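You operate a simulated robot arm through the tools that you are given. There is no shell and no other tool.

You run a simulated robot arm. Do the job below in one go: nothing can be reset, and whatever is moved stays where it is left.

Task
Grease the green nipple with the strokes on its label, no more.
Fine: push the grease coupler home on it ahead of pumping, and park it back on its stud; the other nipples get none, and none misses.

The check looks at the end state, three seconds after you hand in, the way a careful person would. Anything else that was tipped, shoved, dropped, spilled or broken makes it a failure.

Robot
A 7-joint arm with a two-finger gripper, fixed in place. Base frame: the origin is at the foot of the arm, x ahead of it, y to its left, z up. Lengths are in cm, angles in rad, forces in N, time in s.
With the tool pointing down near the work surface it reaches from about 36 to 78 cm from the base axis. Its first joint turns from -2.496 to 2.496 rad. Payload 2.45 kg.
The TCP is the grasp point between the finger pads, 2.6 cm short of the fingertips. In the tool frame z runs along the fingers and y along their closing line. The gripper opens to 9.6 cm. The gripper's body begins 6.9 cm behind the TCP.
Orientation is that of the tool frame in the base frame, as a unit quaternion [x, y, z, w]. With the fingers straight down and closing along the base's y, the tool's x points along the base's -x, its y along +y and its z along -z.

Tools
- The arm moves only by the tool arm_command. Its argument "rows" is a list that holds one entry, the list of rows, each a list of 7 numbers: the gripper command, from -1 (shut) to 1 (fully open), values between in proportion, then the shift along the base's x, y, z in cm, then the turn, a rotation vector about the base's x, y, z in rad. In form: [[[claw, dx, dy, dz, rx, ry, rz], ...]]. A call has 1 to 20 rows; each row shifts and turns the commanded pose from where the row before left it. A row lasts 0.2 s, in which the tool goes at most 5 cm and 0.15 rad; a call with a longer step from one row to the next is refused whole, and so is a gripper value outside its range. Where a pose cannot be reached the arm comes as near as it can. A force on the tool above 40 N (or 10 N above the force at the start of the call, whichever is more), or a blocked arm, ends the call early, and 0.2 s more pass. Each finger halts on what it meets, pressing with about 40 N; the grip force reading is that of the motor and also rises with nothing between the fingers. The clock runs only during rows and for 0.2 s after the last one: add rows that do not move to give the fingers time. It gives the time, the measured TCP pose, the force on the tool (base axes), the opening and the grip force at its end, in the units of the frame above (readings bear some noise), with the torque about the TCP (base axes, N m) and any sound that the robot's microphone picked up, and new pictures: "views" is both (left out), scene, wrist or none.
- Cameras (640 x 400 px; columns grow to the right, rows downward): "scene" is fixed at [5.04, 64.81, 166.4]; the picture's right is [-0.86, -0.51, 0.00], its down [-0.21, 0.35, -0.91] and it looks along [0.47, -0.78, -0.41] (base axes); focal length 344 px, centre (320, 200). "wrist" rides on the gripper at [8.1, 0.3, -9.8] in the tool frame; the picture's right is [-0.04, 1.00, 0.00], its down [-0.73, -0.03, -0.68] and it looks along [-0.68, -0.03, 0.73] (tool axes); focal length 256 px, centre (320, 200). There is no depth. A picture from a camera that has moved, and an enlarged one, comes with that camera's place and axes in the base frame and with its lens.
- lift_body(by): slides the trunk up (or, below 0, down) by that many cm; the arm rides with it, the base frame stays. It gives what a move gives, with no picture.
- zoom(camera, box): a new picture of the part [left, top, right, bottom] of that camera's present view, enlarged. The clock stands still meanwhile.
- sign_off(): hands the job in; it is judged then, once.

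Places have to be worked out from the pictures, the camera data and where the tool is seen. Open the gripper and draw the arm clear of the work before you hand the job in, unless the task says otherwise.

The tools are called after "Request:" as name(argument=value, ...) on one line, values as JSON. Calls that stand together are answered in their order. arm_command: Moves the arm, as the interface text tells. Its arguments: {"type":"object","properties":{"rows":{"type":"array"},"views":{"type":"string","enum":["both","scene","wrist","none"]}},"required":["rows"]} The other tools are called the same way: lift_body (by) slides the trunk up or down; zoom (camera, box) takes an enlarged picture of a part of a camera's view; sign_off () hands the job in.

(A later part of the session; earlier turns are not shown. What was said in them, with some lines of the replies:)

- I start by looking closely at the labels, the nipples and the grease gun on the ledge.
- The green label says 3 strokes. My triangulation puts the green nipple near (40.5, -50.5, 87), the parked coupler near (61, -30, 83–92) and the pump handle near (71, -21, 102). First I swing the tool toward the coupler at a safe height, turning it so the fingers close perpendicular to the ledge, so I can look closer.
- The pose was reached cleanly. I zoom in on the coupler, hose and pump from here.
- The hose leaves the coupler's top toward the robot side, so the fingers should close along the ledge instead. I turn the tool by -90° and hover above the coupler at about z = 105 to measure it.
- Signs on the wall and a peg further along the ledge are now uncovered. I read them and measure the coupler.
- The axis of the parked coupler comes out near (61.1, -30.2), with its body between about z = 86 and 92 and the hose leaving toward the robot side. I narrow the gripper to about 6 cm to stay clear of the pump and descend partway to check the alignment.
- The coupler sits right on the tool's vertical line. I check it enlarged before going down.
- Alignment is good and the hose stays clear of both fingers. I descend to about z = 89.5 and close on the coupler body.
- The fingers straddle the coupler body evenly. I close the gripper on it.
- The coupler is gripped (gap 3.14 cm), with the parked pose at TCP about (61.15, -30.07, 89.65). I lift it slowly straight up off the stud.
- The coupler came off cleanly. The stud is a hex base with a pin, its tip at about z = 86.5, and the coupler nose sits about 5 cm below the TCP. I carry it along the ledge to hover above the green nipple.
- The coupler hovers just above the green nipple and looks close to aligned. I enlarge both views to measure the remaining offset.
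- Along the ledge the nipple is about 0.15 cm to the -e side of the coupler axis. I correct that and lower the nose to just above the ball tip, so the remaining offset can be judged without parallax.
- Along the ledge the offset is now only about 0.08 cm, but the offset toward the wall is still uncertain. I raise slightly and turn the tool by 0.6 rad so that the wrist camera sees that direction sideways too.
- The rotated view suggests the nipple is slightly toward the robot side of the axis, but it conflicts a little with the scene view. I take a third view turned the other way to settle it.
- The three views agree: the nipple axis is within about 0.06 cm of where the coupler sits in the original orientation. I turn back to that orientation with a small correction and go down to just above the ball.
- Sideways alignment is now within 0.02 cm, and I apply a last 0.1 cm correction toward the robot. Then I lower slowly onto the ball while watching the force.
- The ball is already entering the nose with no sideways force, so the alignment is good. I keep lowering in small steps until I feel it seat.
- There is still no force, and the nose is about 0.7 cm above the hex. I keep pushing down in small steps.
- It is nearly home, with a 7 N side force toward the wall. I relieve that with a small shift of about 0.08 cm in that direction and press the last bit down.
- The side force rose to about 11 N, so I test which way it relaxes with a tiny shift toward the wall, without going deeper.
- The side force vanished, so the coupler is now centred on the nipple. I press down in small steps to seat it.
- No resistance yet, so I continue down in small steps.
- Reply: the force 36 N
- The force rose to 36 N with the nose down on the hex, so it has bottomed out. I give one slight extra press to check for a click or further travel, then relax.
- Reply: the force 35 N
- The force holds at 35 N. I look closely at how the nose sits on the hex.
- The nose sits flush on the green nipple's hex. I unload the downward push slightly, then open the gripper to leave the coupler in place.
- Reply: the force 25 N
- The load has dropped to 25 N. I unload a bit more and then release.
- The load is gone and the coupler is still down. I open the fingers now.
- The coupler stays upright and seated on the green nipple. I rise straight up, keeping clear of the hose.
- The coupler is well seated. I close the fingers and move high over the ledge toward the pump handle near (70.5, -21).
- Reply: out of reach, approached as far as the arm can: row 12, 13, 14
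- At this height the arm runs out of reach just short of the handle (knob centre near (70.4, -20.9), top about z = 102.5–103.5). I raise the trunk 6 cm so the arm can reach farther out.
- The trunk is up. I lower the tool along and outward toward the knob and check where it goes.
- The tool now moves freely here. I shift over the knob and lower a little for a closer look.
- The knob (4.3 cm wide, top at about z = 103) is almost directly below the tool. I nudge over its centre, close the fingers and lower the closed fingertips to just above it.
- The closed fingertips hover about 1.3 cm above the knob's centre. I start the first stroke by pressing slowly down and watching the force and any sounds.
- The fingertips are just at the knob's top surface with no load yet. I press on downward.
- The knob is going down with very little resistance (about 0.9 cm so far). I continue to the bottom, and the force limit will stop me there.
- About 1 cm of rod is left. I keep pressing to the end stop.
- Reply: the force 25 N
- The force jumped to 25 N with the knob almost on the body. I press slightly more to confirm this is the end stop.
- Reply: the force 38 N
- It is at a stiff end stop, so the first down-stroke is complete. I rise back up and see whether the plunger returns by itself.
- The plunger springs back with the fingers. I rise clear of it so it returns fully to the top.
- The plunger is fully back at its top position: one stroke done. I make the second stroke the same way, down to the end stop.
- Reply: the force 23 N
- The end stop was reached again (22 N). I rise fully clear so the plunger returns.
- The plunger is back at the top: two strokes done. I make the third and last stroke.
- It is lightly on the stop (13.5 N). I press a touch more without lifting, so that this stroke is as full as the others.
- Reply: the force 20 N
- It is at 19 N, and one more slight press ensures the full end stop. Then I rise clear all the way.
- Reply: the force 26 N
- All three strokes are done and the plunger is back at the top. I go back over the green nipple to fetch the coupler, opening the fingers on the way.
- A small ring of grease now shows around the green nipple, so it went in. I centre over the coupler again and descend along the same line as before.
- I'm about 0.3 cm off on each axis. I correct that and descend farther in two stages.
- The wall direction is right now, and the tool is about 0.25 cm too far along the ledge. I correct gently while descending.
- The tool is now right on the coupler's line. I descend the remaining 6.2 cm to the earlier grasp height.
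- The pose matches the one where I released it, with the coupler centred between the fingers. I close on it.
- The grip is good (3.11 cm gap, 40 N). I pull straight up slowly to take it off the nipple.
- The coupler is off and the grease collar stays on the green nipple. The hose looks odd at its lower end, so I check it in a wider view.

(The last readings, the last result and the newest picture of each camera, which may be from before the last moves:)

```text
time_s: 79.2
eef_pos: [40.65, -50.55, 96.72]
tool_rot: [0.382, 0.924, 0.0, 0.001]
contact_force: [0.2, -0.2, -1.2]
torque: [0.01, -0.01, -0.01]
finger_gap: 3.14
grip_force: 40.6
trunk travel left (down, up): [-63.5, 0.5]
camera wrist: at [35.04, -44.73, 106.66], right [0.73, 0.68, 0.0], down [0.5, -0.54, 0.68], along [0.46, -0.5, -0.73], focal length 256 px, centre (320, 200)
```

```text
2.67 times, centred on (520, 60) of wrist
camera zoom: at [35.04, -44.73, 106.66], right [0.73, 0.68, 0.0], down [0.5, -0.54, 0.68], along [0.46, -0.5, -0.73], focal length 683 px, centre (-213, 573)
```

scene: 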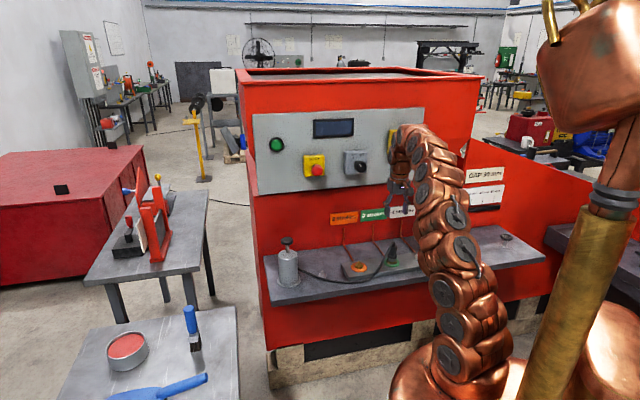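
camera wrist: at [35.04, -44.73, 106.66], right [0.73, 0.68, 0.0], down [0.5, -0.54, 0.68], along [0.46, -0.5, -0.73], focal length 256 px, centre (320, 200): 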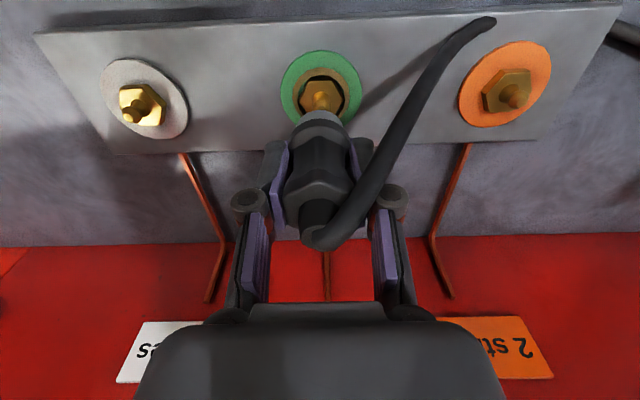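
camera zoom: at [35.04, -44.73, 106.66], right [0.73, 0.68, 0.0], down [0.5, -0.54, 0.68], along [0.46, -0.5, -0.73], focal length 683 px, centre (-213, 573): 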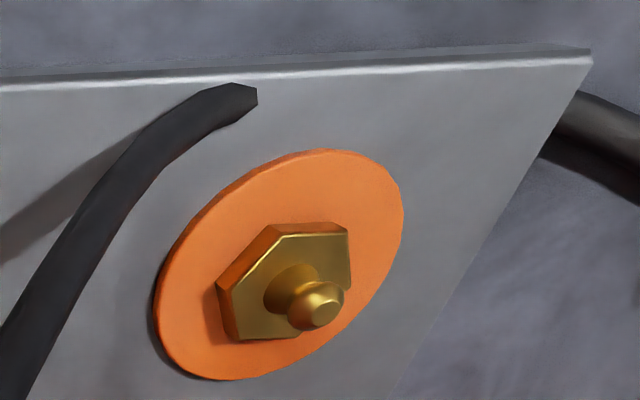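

The hose is only drawn through the parts, so nothing is snagged or broken. I carry the coupler back along the ledge to above its stud.

Request:
arm_command(rows=[[[-1, 1.0, 1.0, 0.2, 0, 0, 0], [-1, 1.4, 1.4, 0, 0, 0, 0], [-1, 1.4, 1.4, 0, 0, 0, 0], [-1, 1.4, 1.4, 0, 0, 0, 0], [-1, 1.4, 1.4, 0, 0, 0, 0], [-1, 1.4, 1.4, 0, 0, 0, 0], [-1, 1.4, 1.4, 0, 0, 0, 0], [-1, 1.4, 1.4, 0, 0, 0, 0], [-1, 1.4, 1.4, 0, 0, 0, 0], [-1, 1.4, 1.4, 0, 0, 0, 0], [-1, 1.4, 1.4, 0, 0, 0, 0], [-1, 1.4, 1.4, 0, 0, 0, 0], [-1, 1.4, 1.4, 0, 0, 0, 0], [-1, 1.4, 1.4, 0, 0, 0, 0], [-1, 1.41, 1.27, 0, 0, 0, 0], [-1, 0, 0, 0, 0, 0, 0], [-1, 0, 0, 0, 0, 0, 0], [-1, 0, 0, 0, 0, 0, 0]]])

Request:
zoom(camera="scene", box=[300, 240, 344, 284])

Request:
zoom(camera="wrist", box=[270, 50, 370, 130])

```text
time_s: 83.0
eef_pos: [61.47, -30.07, 96.93]
tool_rot: [0.382, 0.924, 0.0, 0.0]
contact_force: [-1.1, -0.1, -0.1]
torque: [0.0, 0.01, -0.02]
finger_gap: 3.12
grip_force: 39.6
trunk travel left (down, up): [-63.5, 0.5]
camera wrist: at [55.92, -24.21, 106.85], right [0.73, 0.68, 0.0], down [0.5, -0.54, 0.68], along [0.46, -0.5, -0.73], focal length 256 px, centre (320, 200)
```

scene: 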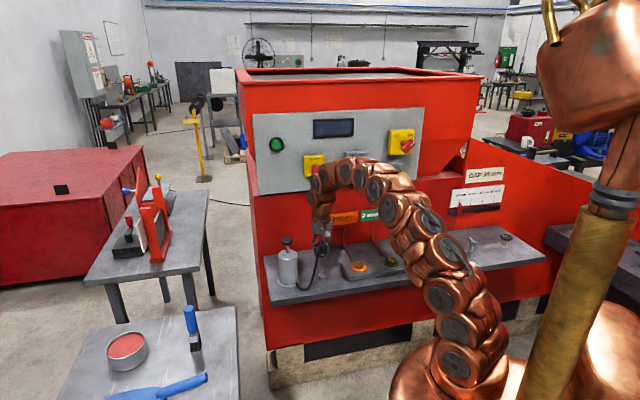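
wrist: 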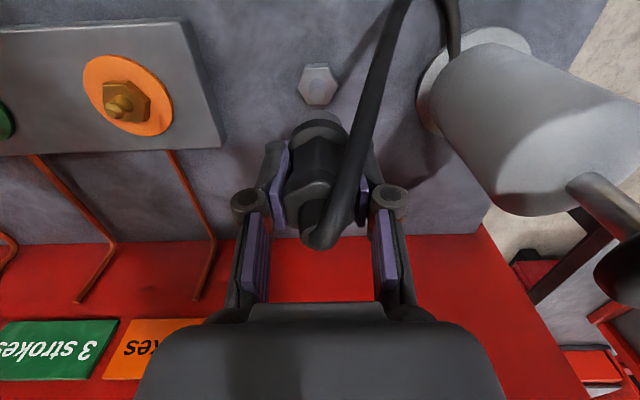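

```text
9.09 times, centred on (322, 262) of scene
camera zoom: at [5.04, 64.81, 166.4], right [-0.86, -0.51, 0.0], down [-0.21, 0.35, -0.91], along [0.47, -0.78, -0.41], focal length 3123 px, centre (302, -364)
```

zoom: 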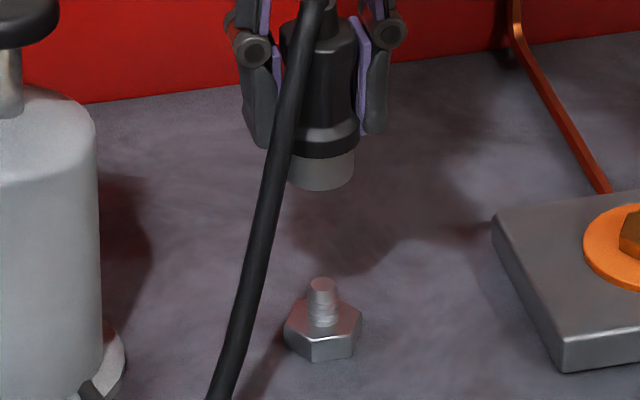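

```text
5.00 times, centred on (320, 90) of wrist
camera zoom: at [55.92, -24.21, 106.85], right [0.73, 0.68, 0.0], down [0.5, -0.54, 0.68], along [0.46, -0.5, -0.73], focal length 1280 px, centre (320, 750)
```

zoom: 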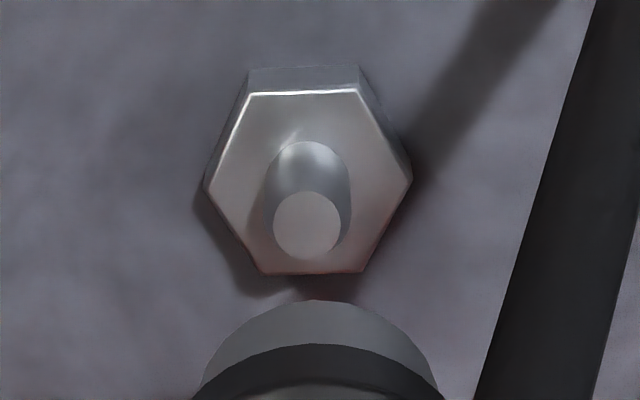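

The stud is about 0.2 cm off along the ledge, and I estimate the tool is 0.2 cm too close to the wall. I correct both and lower to just above the stud's tip.

Request:
arm_command(rows=[[[-1, -0.28, 0, 0, 0, 0, 0], [-1, 0, 0, -0.8, 0, 0, 0], [-1, 0, 0, -0.8, 0, 0, 0], [-1, 0, 0, -0.8, 0, 0, 0], [-1, 0, 0, -0.6, 0, 0, 0], [-1, 0, 0, 0, 0, 0, 0], [-1, 0, 0, 0, 0, 0, 0]]], views="wrist")

Request:
zoom(camera="scene", box=[300, 240, 344, 284])

Request:
zoom(camera="wrist", box=[270, 50, 370, 130])

```text
time_s: 84.6
eef_pos: [61.03, -30.0, 93.91]
tool_rot: [0.383, 0.924, 0.0, 0.0]
contact_force: [1.2, -0.5, -0.8]
torque: [-0.03, 0.03, -0.02]
finger_gap: 3.12
grip_force: 40.1
trunk travel left (down, up): [-63.5, 0.5]
camera wrist: at [55.43, -24.17, 103.75], right [0.73, 0.68, 0.0], down [0.5, -0.54, 0.68], along [0.46, -0.5, -0.73], focal length 256 px, centre (320, 200)
```

wrist: 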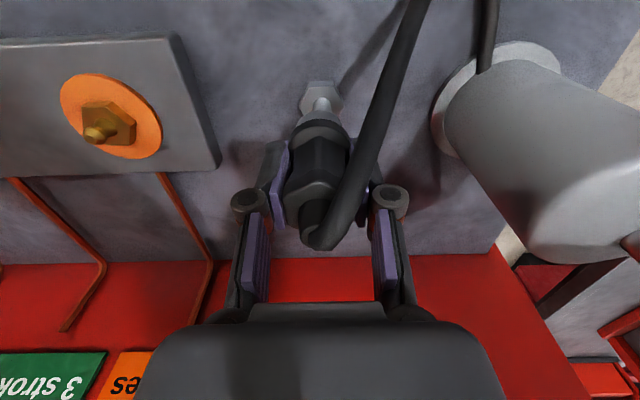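

```text
9.09 times, centred on (322, 262) of scene
camera zoom: at [5.04, 64.81, 166.4], right [-0.86, -0.51, 0.0], down [-0.21, 0.35, -0.91], along [0.47, -0.78, -0.41], focal length 3123 px, centre (302, -364)
```

zoom: 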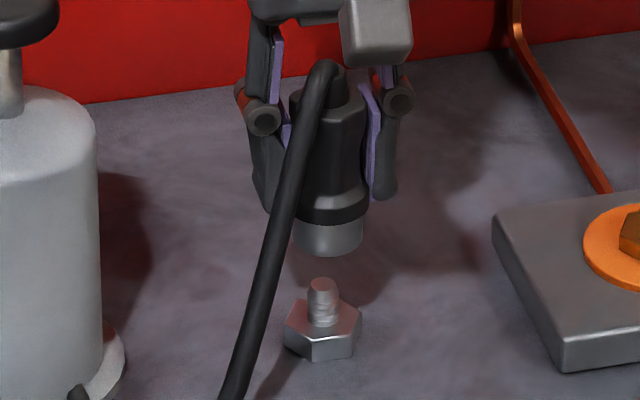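

```text
5.00 times, centred on (320, 90) of wrist
camera zoom: at [55.43, -24.17, 103.75], right [0.73, 0.68, 0.0], down [0.5, -0.54, 0.68], along [0.46, -0.5, -0.73], focal length 1280 px, centre (320, 750)
```

zoom: 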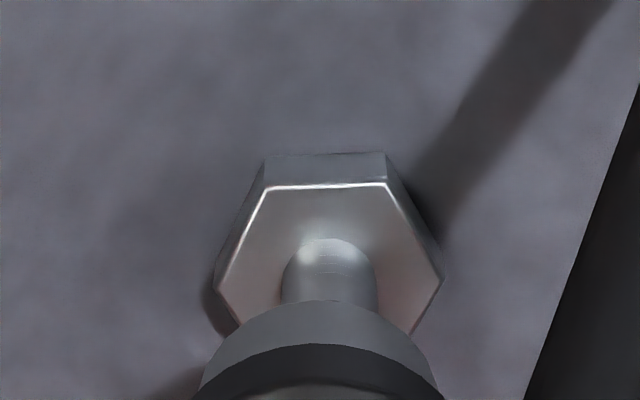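

The tool overshot slightly, and the stud is now +0.14 cm along the ledge and about +0.17 cm toward the wall. I correct that and re-check.

Request:
arm_command(rows=[[[-1, 0.2, -0.02, 0, 0, 0, 0], [-1, 0, 0, -0.3, 0, 0, 0], [-1, 0, 0, 0, 0, 0, 0], [-1, 0, 0, 0, 0, 0, 0]]], views="wrist")

Request:
zoom(camera="wrist", box=[270, 50, 370, 130])

Request:
zoom(camera="scene", box=[300, 240, 344, 284])

```text
time_s: 85.6
eef_pos: [61.29, -30.11, 93.72]
tool_rot: [0.383, 0.924, 0.0, -0.001]
contact_force: [-0.2, -0.7, -0.6]
torque: [-0.03, 0.01, 0.02]
finger_gap: 3.1
grip_force: 40.2
trunk travel left (down, up): [-63.5, 0.5]
camera wrist: at [55.61, -24.25, 103.55], right [0.73, 0.68, 0.0], down [0.5, -0.54, 0.68], along [0.46, -0.5, -0.73], focal length 256 px, centre (320, 200)
```

wrist: 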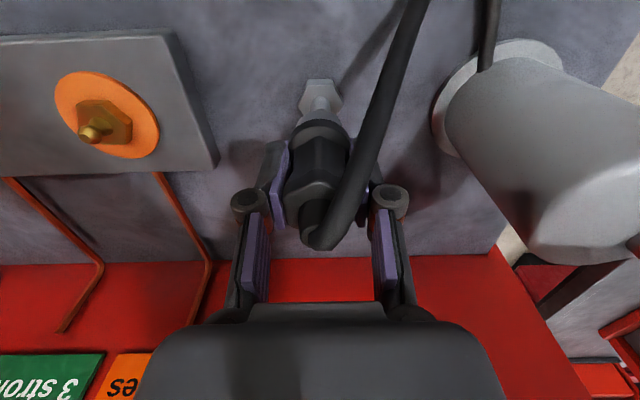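

```text
5.00 times, centred on (320, 90) of wrist
camera zoom: at [55.61, -24.25, 103.55], right [0.73, 0.68, 0.0], down [0.5, -0.54, 0.68], along [0.46, -0.5, -0.73], focal length 1280 px, centre (320, 750)
```

zoom: 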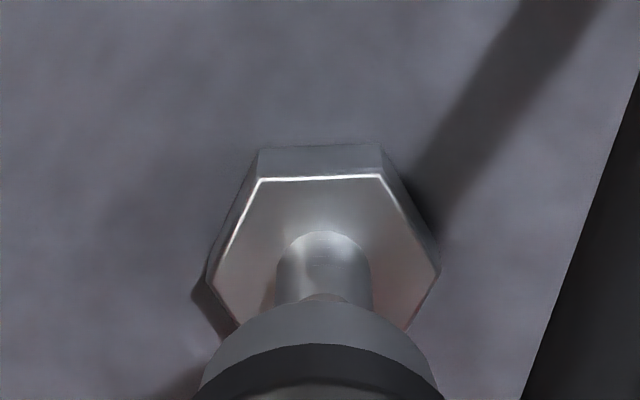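

```text
9.09 times, centred on (322, 262) of scene
camera zoom: at [5.04, 64.81, 166.4], right [-0.86, -0.51, 0.0], down [-0.21, 0.35, -0.91], along [0.47, -0.78, -0.41], focal length 3123 px, centre (302, -364)
```

zoom: 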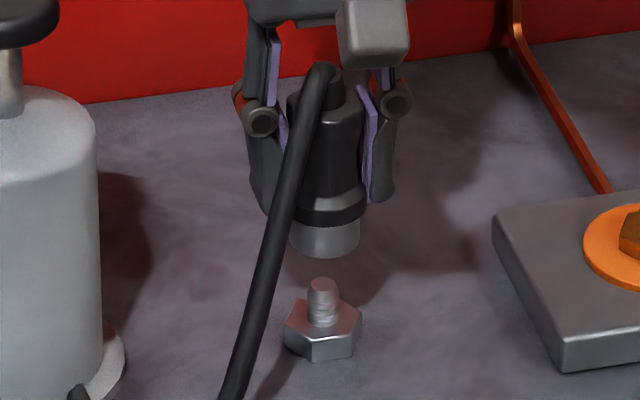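

Both axes are now within about 0.05 cm. I lower the coupler onto the stud in small steps, watching the side force.

Request:
arm_command(rows=[[[-1, 0.03, 0.03, -0.4, 0, 0, 0], [-1, 0, 0, -0.4, 0, 0, 0], [-1, 0, 0, -0.4, 0, 0, 0], [-1, 0, 0, -0.4, 0, 0, 0], [-1, 0, 0, 0, 0, 0, 0], [-1, 0, 0, 0, 0, 0, 0]]], views="wrist")

Request:
zoom(camera="wrist", box=[270, 50, 370, 130])

Request:
zoom(camera="scene", box=[300, 240, 344, 284])

```text
time_s: 87.0
eef_pos: [61.17, -30.05, 92.01]
tool_rot: [0.383, 0.924, 0.0, 0.0]
contact_force: [0.3, -0.3, -1.4]
torque: [-0.05, -0.01, 0.02]
finger_gap: 3.11
grip_force: 40.1
trunk travel left (down, up): [-63.5, 0.5]
camera wrist: at [55.65, -24.22, 101.9], right [0.73, 0.68, 0.0], down [0.5, -0.54, 0.68], along [0.46, -0.5, -0.73], focal length 256 px, centre (320, 200)
```

wrist: 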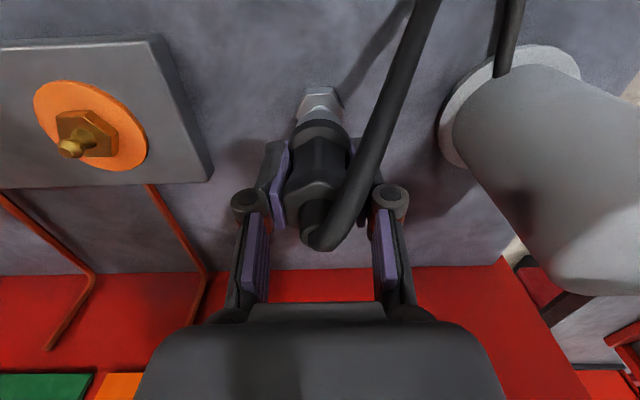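

```text
5.00 times, centred on (320, 90) of wrist
camera zoom: at [55.65, -24.22, 101.9], right [0.73, 0.68, 0.0], down [0.5, -0.54, 0.68], along [0.46, -0.5, -0.73], focal length 1280 px, centre (320, 750)
```

zoom: 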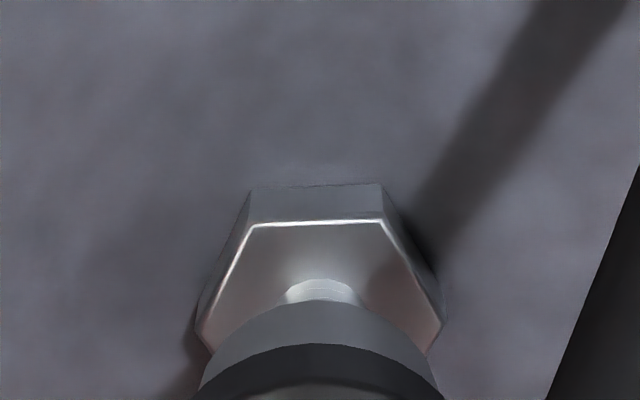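

```text
9.09 times, centred on (322, 262) of scene
camera zoom: at [5.04, 64.81, 166.4], right [-0.86, -0.51, 0.0], down [-0.21, 0.35, -0.91], along [0.47, -0.78, -0.41], focal length 3123 px, centre (302, -364)
```

zoom: 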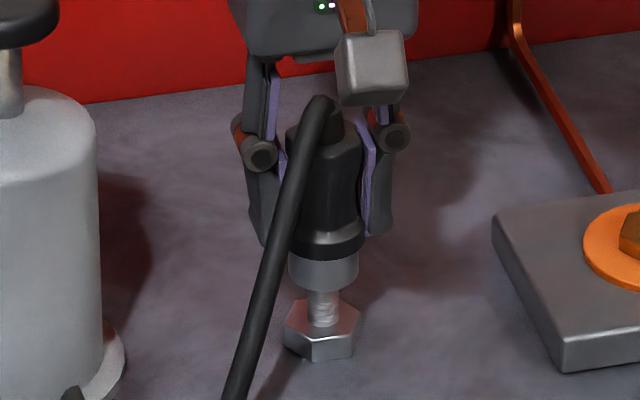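

The nose is right at the stud's tip, centred in both views. I continue down in smaller steps.

Request:
arm_command(rows=[[[-1, 0, 0, -0.2, 0, 0, 0], [-1, 0, 0, -0.2, 0, 0, 0], [-1, 0, 0, -0.2, 0, 0, 0], [-1, 0, 0, -0.2, 0, 0, 0], [-1, 0, 0, 0, 0, 0, 0]]], views="wrist")

Request:
zoom(camera="scene", box=[300, 240, 344, 284])

```text
time_s: 88.2
eef_pos: [61.18, -30.14, 91.19]
tool_rot: [0.383, 0.924, 0.0, 0.0]
contact_force: [-0.8, 0.0, -1.7]
torque: [0.01, 0.04, 0.02]
finger_gap: 3.09
grip_force: 40.0
trunk travel left (down, up): [-63.5, 0.5]
camera wrist: at [55.64, -24.25, 101.06], right [0.73, 0.68, 0.0], down [0.5, -0.54, 0.68], along [0.46, -0.5, -0.73], focal length 256 px, centre (320, 200)
```

wrist: 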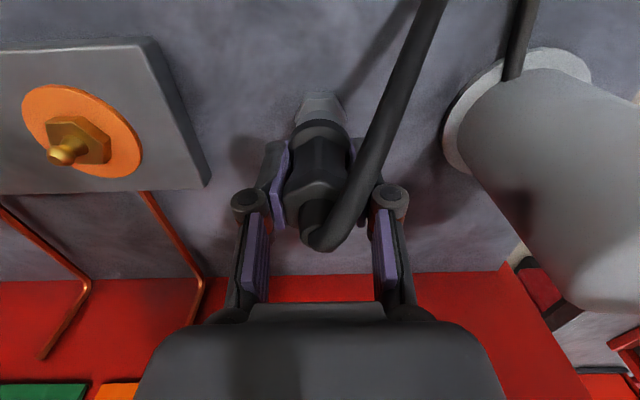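

```text
9.09 times, centred on (322, 262) of scene
camera zoom: at [5.04, 64.81, 166.4], right [-0.86, -0.51, 0.0], down [-0.21, 0.35, -0.91], along [0.47, -0.78, -0.41], focal length 3123 px, centre (302, -364)
```

zoom: 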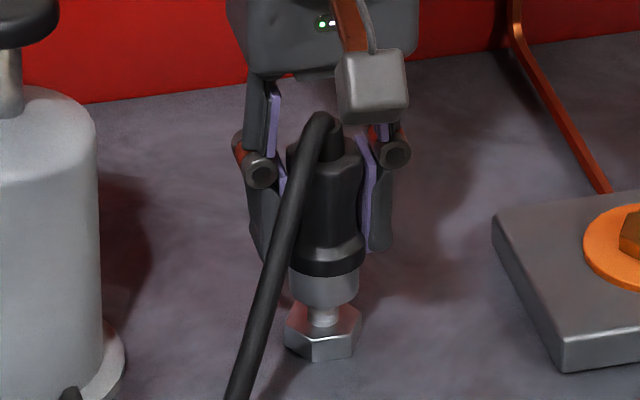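

There is no side force and the pin is entering the nose. I continue down.

Request:
arm_command(rows=[[[-1, 0, 0, -0.2, 0, 0, 0], [-1, 0, 0, -0.2, 0, 0, 0], [-1, 0, 0, -0.2, 0, 0, 0], [-1, 0, 0, -0.2, 0, 0, 0], [-1, 0, 0, -0.2, 0, 0, 0], [-1, 0, 0, 0, 0, 0, 0]]], views="wrist")

Request:
zoom(camera="scene", box=[300, 240, 344, 284])

```text
time_s: 89.6
eef_pos: [61.18, -30.13, 90.25]
tool_rot: [0.383, 0.924, 0.0, 0.0]
contact_force: [0.6, -0.6, -0.9]
torque: [0.01, -0.01, 0.02]
finger_gap: 3.09
grip_force: 40.3
trunk travel left (down, up): [-63.5, 0.5]
camera wrist: at [55.54, -24.24, 100.15], right [0.73, 0.68, 0.0], down [0.5, -0.54, 0.68], along [0.46, -0.5, -0.73], focal length 256 px, centre (320, 200)
```

wrist: 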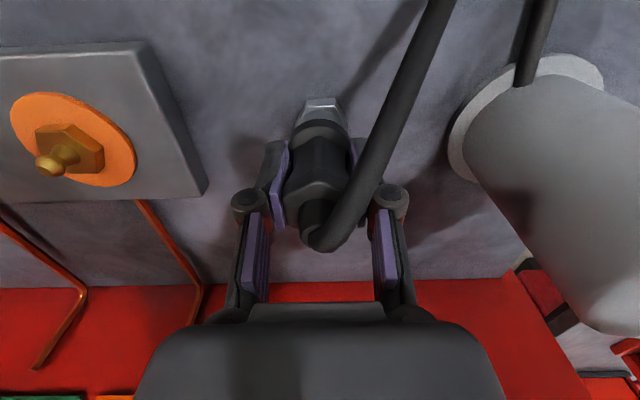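

```text
9.09 times, centred on (322, 262) of scene
camera zoom: at [5.04, 64.81, 166.4], right [-0.86, -0.51, 0.0], down [-0.21, 0.35, -0.91], along [0.47, -0.78, -0.41], focal length 3123 px, centre (302, -364)
```

zoom: 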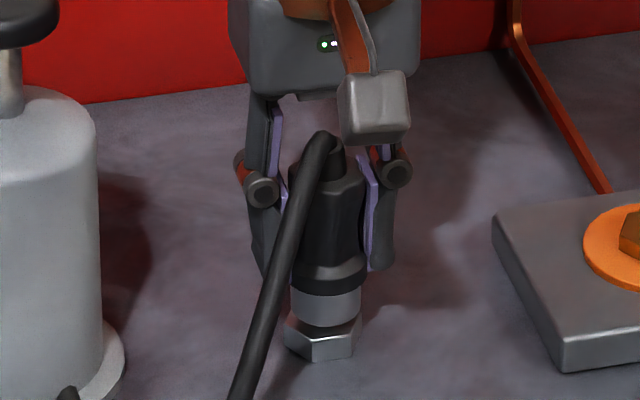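

Still free and nearly down, with about 0.5–0.7 cm left. I lower the last bit slowly until it seats.

Request:
arm_command(rows=[[[-1, 0, 0, -0.15, 0, 0, 0], [-1, 0, 0, -0.15, 0, 0, 0], [-1, 0, 0, -0.1, 0, 0, 0], [-1, 0, 0, -0.1, 0, 0, 0], [-1, 0, 0, 0, 0, 0, 0], [-1, 0, 0, 0, 0, 0, 0]]], views="wrist")

Request:
zoom(camera="scene", box=[300, 240, 344, 284])

```text
time_s: 91.0
eef_pos: [61.02, -30.05, 89.8]
tool_rot: [0.383, 0.924, 0.0, 0.0]
contact_force: [-0.1, 0.7, -1.1]
torque: [0.03, -0.01, -0.01]
finger_gap: 3.1
grip_force: 39.8
trunk travel left (down, up): [-63.5, 0.5]
camera wrist: at [55.53, -24.14, 99.73], right [0.73, 0.68, 0.0], down [0.5, -0.54, 0.68], along [0.46, -0.5, -0.73], focal length 256 px, centre (320, 200)
```

wrist: 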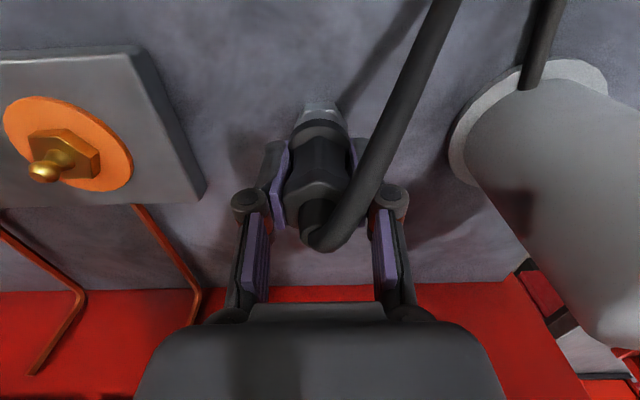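

```text
9.09 times, centred on (322, 262) of scene
camera zoom: at [5.04, 64.81, 166.4], right [-0.86, -0.51, 0.0], down [-0.21, 0.35, -0.91], along [0.47, -0.78, -0.41], focal length 3123 px, centre (302, -364)
```

zoom: 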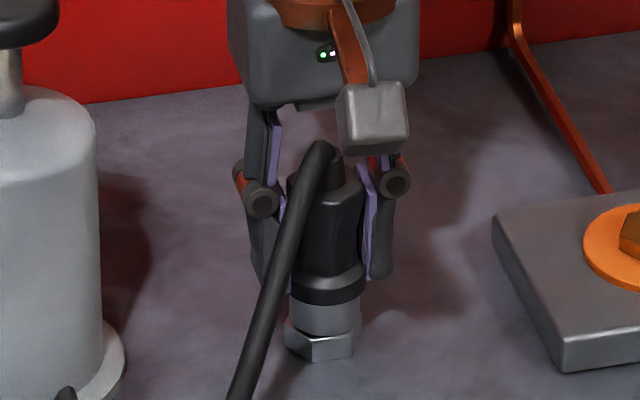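

A small gap is left and there is still no force. I go down a little more until contact.

Request:
arm_command(rows=[[[-1, 0, 0, -0.1, 0, 0, 0], [-1, 0, 0, -0.1, 0, 0, 0], [-1, 0, 0, -0.1, 0, 0, 0], [-1, 0, 0, 0, 0, 0, 0], [-1, 0, 0, 0, 0, 0, 0]]], views="wrist")

Request:
zoom(camera="scene", box=[300, 240, 344, 284])

```text
time_s: 92.2
eef_pos: [61.11, -30.08, 89.64]
tool_rot: [0.384, 0.923, 0.0, 0.002]
contact_force: [-5.0, 3.1, 35.4]
torque: [0.31, 0.36, -0.03]
finger_gap: 3.14
grip_force: 40.0
trunk travel left (down, up): [-63.5, 0.5]
camera wrist: at [55.51, -24.16, 99.52], right [0.73, 0.68, 0.0], down [0.5, -0.54, 0.68], along [0.46, -0.5, -0.73], focal length 256 px, centre (320, 200)
```

wrist: 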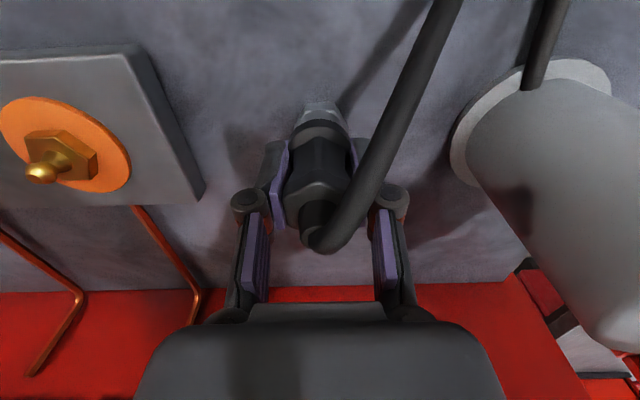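

```text
9.09 times, centred on (322, 262) of scene
camera zoom: at [5.04, 64.81, 166.4], right [-0.86, -0.51, 0.0], down [-0.21, 0.35, -0.91], along [0.47, -0.78, -0.41], focal length 3123 px, centre (302, -364)
```

zoom: 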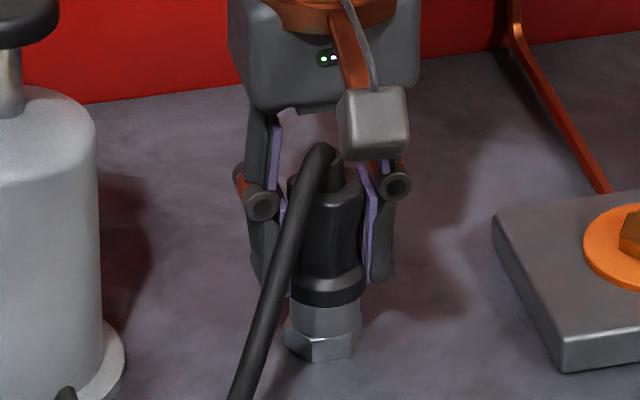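

The coupler is seated on the stud (35 N, nose flush on the hex). I unload the push, then release.

Request:
arm_command(rows=[[[-1, 0, 0, 0.15, 0, 0, 0], [-1, 0, 0, 0, 0, 0, 0]]], views="none")

```text
time_s: 92.8
eef_pos: [61.1, -30.03, 89.61]
tool_rot: [0.382, 0.924, -0.001, 0.001]
contact_force: [-1.1, 3.4, 24.3]
torque: [0.08, -0.05, 0.01]
finger_gap: 3.09
grip_force: 39.6
trunk travel left (down, up): [-63.5, 0.5]
```

The load is still 24 N, so I unload a bit more before opening.

Request:
arm_command(rows=[[[-1, 0, 0, 0.13, 0, 0, 0], [-1, 0, 0, 0, 0, 0, 0]]], views="none")

```text
time_s: 93.4
eef_pos: [61.16, -30.03, 89.62]
tool_rot: [0.383, 0.924, 0.0, -0.001]
contact_force: [1.6, 0.1, 5.0]
torque: [0.0, -0.09, 0.01]
finger_gap: 3.11
grip_force: 40.1
trunk travel left (down, up): [-63.5, 0.5]
```

Only 5 N is left, so the coupler is still held down. I open the fingers gently.

Request:
arm_command(rows=[[[-0.1, 0, 0, 0, 0, 0, 0], [0.1, 0, 0, 0, 0, 0, 0], [0.3, 0, 0, 0, 0, 0, 0], [0.3, 0, 0, 0, 0, 0, 0], [0.3, 0, 0, 0, 0, 0, 0]]], views="wrist")

Request:
zoom(camera="scene", box=[300, 240, 344, 284])

Request:
zoom(camera="wrist", box=[220, 60, 420, 260])

```text
time_s: 94.6
eef_pos: [61.19, -29.95, 89.82]
tool_rot: [0.383, 0.924, 0.0, 0.0]
contact_force: [0.0, 0.5, 0.1]
torque: [0.04, 0.02, 0.0]
finger_gap: 6.25
grip_force: 0.1
trunk travel left (down, up): [-63.5, 0.5]
camera wrist: at [55.61, -24.2, 99.62], right [0.73, 0.68, 0.0], down [0.5, -0.54, 0.68], along [0.46, -0.5, -0.73], focal length 256 px, centre (320, 200)
```

wrist: 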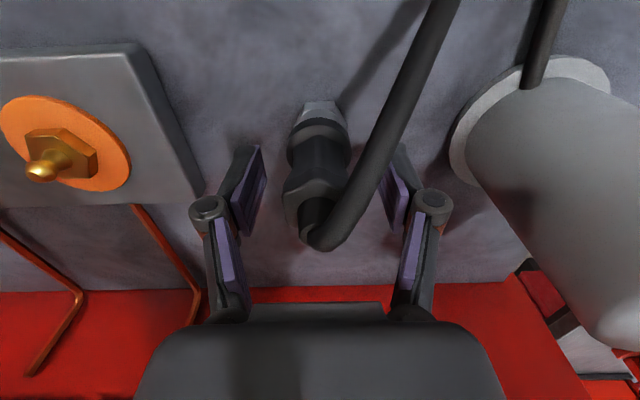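

```text
9.09 times, centred on (322, 262) of scene
camera zoom: at [5.04, 64.81, 166.4], right [-0.86, -0.51, 0.0], down [-0.21, 0.35, -0.91], along [0.47, -0.78, -0.41], focal length 3123 px, centre (302, -364)
```

zoom: 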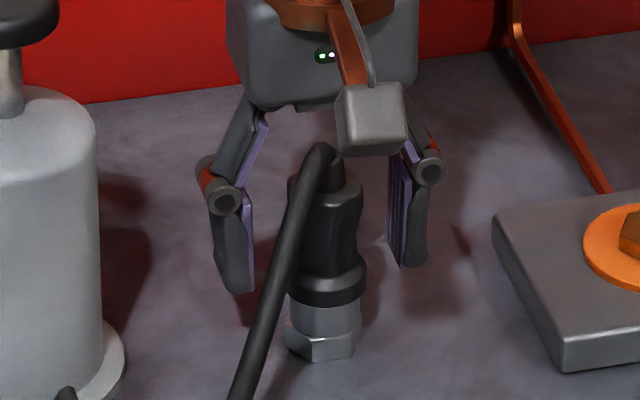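

```text
2.00 times, centred on (320, 160) of wrist
camera zoom: at [55.61, -24.2, 99.62], right [0.73, 0.68, 0.0], down [0.5, -0.54, 0.68], along [0.46, -0.5, -0.73], focal length 512 px, centre (320, 280)
```

zoom: 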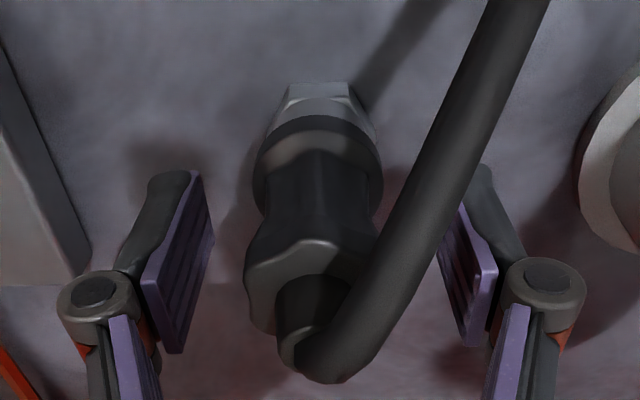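

The coupler stands upright on its stud, just as at the start. I rise straight up and then draw the arm back clear of the ledge, with the gripper open.

Request:
arm_command(rows=[[[0.3, 0, 0, 0.8, 0, 0, 0], [0.3, 0, 0, 1, 0, 0, 0], [0.3, 0, 0, 1.5, 0, 0, 0], [0.3, 0, 0, 2, 0, 0, 0], [0.3, 0, 0, 2, 0, 0, 0], [0.3, 0, 0, 2, 0, 0, 0], [0.3, 0, 0, 2, 0, 0, 0], [0.3, 0, 0, 2, 0, 0, 0], [0.3, 0, 0, 2, 0, 0, 0], [0.3, 0, 0, 2, 0, 0, 0], [0.3, -1, 0, 2, 0, 0, 0], [0.3, -1, 0, 2, 0, 0, 0], [0.3, -2, 0, 1, 0, 0, 0], [0.3, -2, 0, 0, 0, 0, 0], [0.3, -2, 0, 0, 0, 0, 0], [0.3, -2, 0, 0, 0, 0, 0], [0.3, -2, 0, 0, 0, 0, 0], [0.3, 0, 0, 0, 0, 0, 0]]])

Request:
zoom(camera="scene", box=[260, 225, 420, 325])

```text
time_s: 98.4
eef_pos: [49.27, -29.91, 112.15]
tool_rot: [0.383, 0.924, 0.0, 0.0]
contact_force: [-0.5, -0.2, -0.3]
torque: [0.0, 0.01, -0.02]
finger_gap: 6.24
grip_force: 0.1
trunk travel left (down, up): [-63.5, 0.5]
camera wrist: at [43.71, -24.03, 122.07], right [0.73, 0.68, 0.0], down [0.5, -0.54, 0.68], along [0.46, -0.5, -0.73], focal length 256 px, centre (320, 200)
```

scene: 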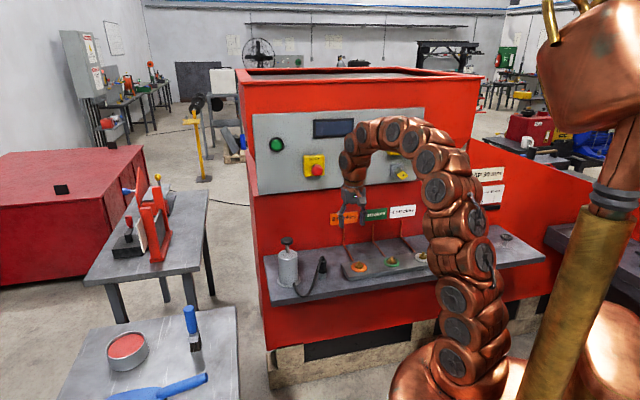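
wrist: 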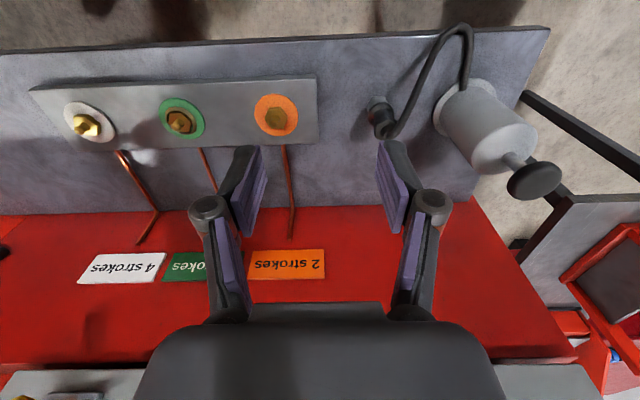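

```text
4.00 times, centred on (340, 275) of scene
camera zoom: at [5.04, 64.81, 166.4], right [-0.86, -0.51, 0.0], down [-0.21, 0.35, -0.91], along [0.47, -0.78, -0.41], focal length 1374 px, centre (240, -100)
```

zoom: 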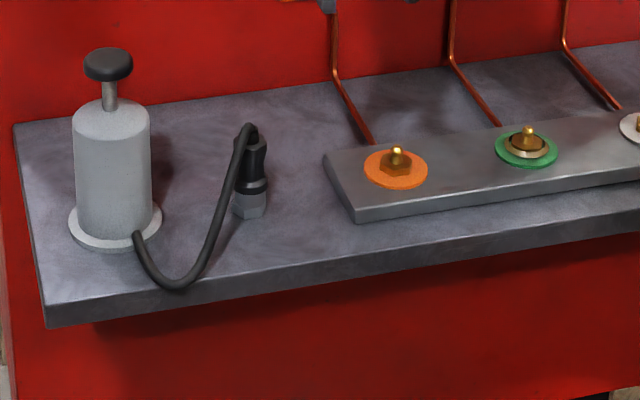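

Everything looks as it should: coupler parked, plunger up, grease collar only on the green nipple. I take a last close look, open the gripper fully and draw the arm farther back.

Request:
zoom(camera="scene", box=[345, 240, 435, 285])

Request:
arm_command(rows=[[[1, -2, 0, 1, 0, 0, 0], [1, -2, 0, 1, 0, 0, 0], [1, -2, 0, 1, 0, 0, 0], [1, -2, 0, 1, 0, 0, 0], [1, -2, 0, 1, 0, 0, 0], [1, 0, 0, 0, 0, 0, 0], [1, 0, 0, 0, 0, 0, 0]]])

Request:
zoom(camera="scene", box=[260, 225, 440, 325])

```text
7.11 times, centred on (390, 262) of scene
camera zoom: at [5.04, 64.81, 166.4], right [-0.86, -0.51, 0.0], down [-0.21, 0.35, -0.91], along [0.47, -0.78, -0.41], focal length 2443 px, centre (-178, -244)
```

zoom: 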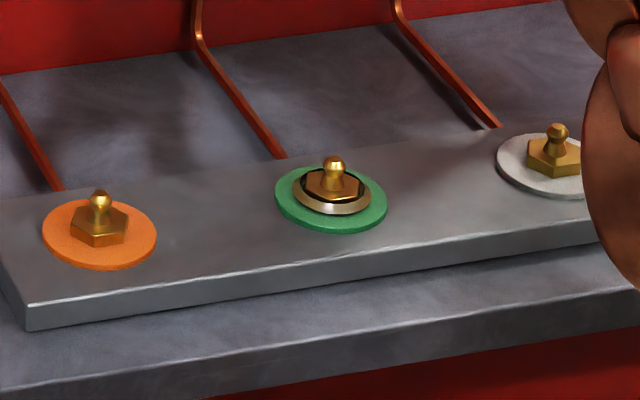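

```text
time_s: 100.0
eef_pos: [39.25, -29.8, 117.12]
tool_rot: [0.382, 0.924, 0.0, 0.0]
contact_force: [0.3, -0.5, 0.0]
torque: [-0.02, 0.01, -0.01]
finger_gap: 9.59
grip_force: 0.1
trunk travel left (down, up): [-63.5, 0.5]
camera wrist: at [33.68, -24.02, 127.01], right [0.73, 0.68, 0.0], down [0.5, -0.54, 0.68], along [0.46, -0.5, -0.73], focal length 256 px, centre (320, 200)
```

scene: 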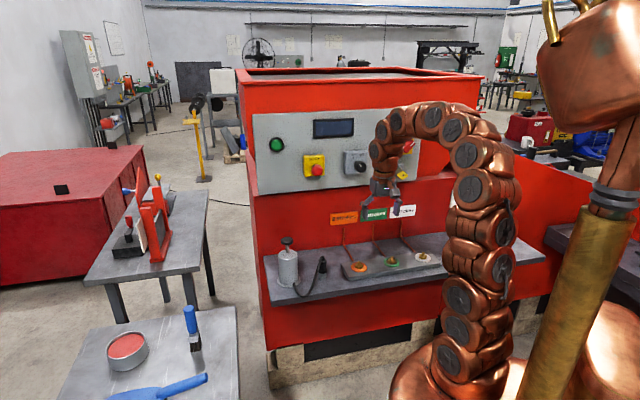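
wrist: 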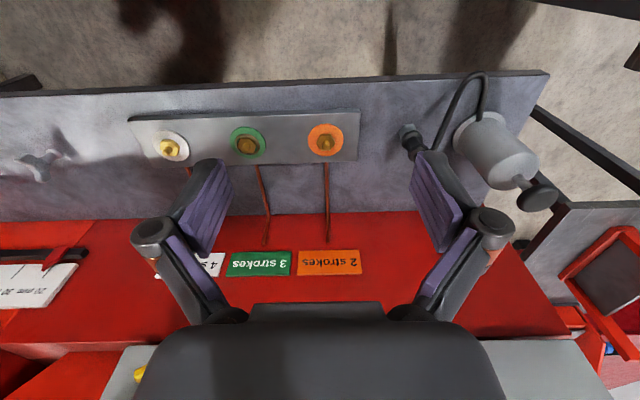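

```text
3.56 times, centred on (350, 275) of scene
camera zoom: at [5.04, 64.81, 166.4], right [-0.86, -0.51, 0.0], down [-0.21, 0.35, -0.91], along [0.47, -0.78, -0.41], focal length 1221 px, centre (213, -67)
```

zoom: 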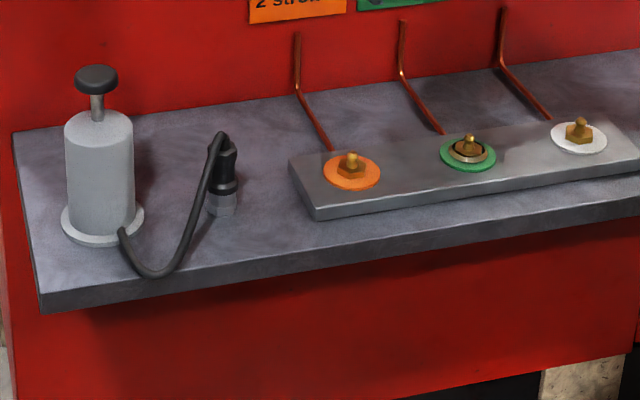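

The green nipple has had its three strokes. The other two nipples are clean, the coupler is back on its stud, the gripper is open and the arm is clear. I hand the job in.

Request:
sign_off()

```text
The job is handed in.
```

The green nipple got three full pump strokes, as its label says, and I've handed the job in.

- **Coupler on the nipple:** I pushed it down with about 35 N until its nose sat flush on the green nipple's hex, and only then pumped. No click was heard when it seated.
- **Strokes:** each one went to the pump's end stop, and the plunger came back to the top each time. The only sign of delivery was a small collar of grease that appeared around the green nipple; nothing counts the strokes.
- **Other nipples:** the orange and white ones show no grease, and I saw none anywhere else.
- **Parking:** the coupler is back on its stud, seated flush and upright.
- **Arm:** the gripper is fully open and the arm is drawn back from the ledge. I raised the trunk 6 cm to reach the pump and left it there.

I saw nothing tipped, moved or damaged in the final views.
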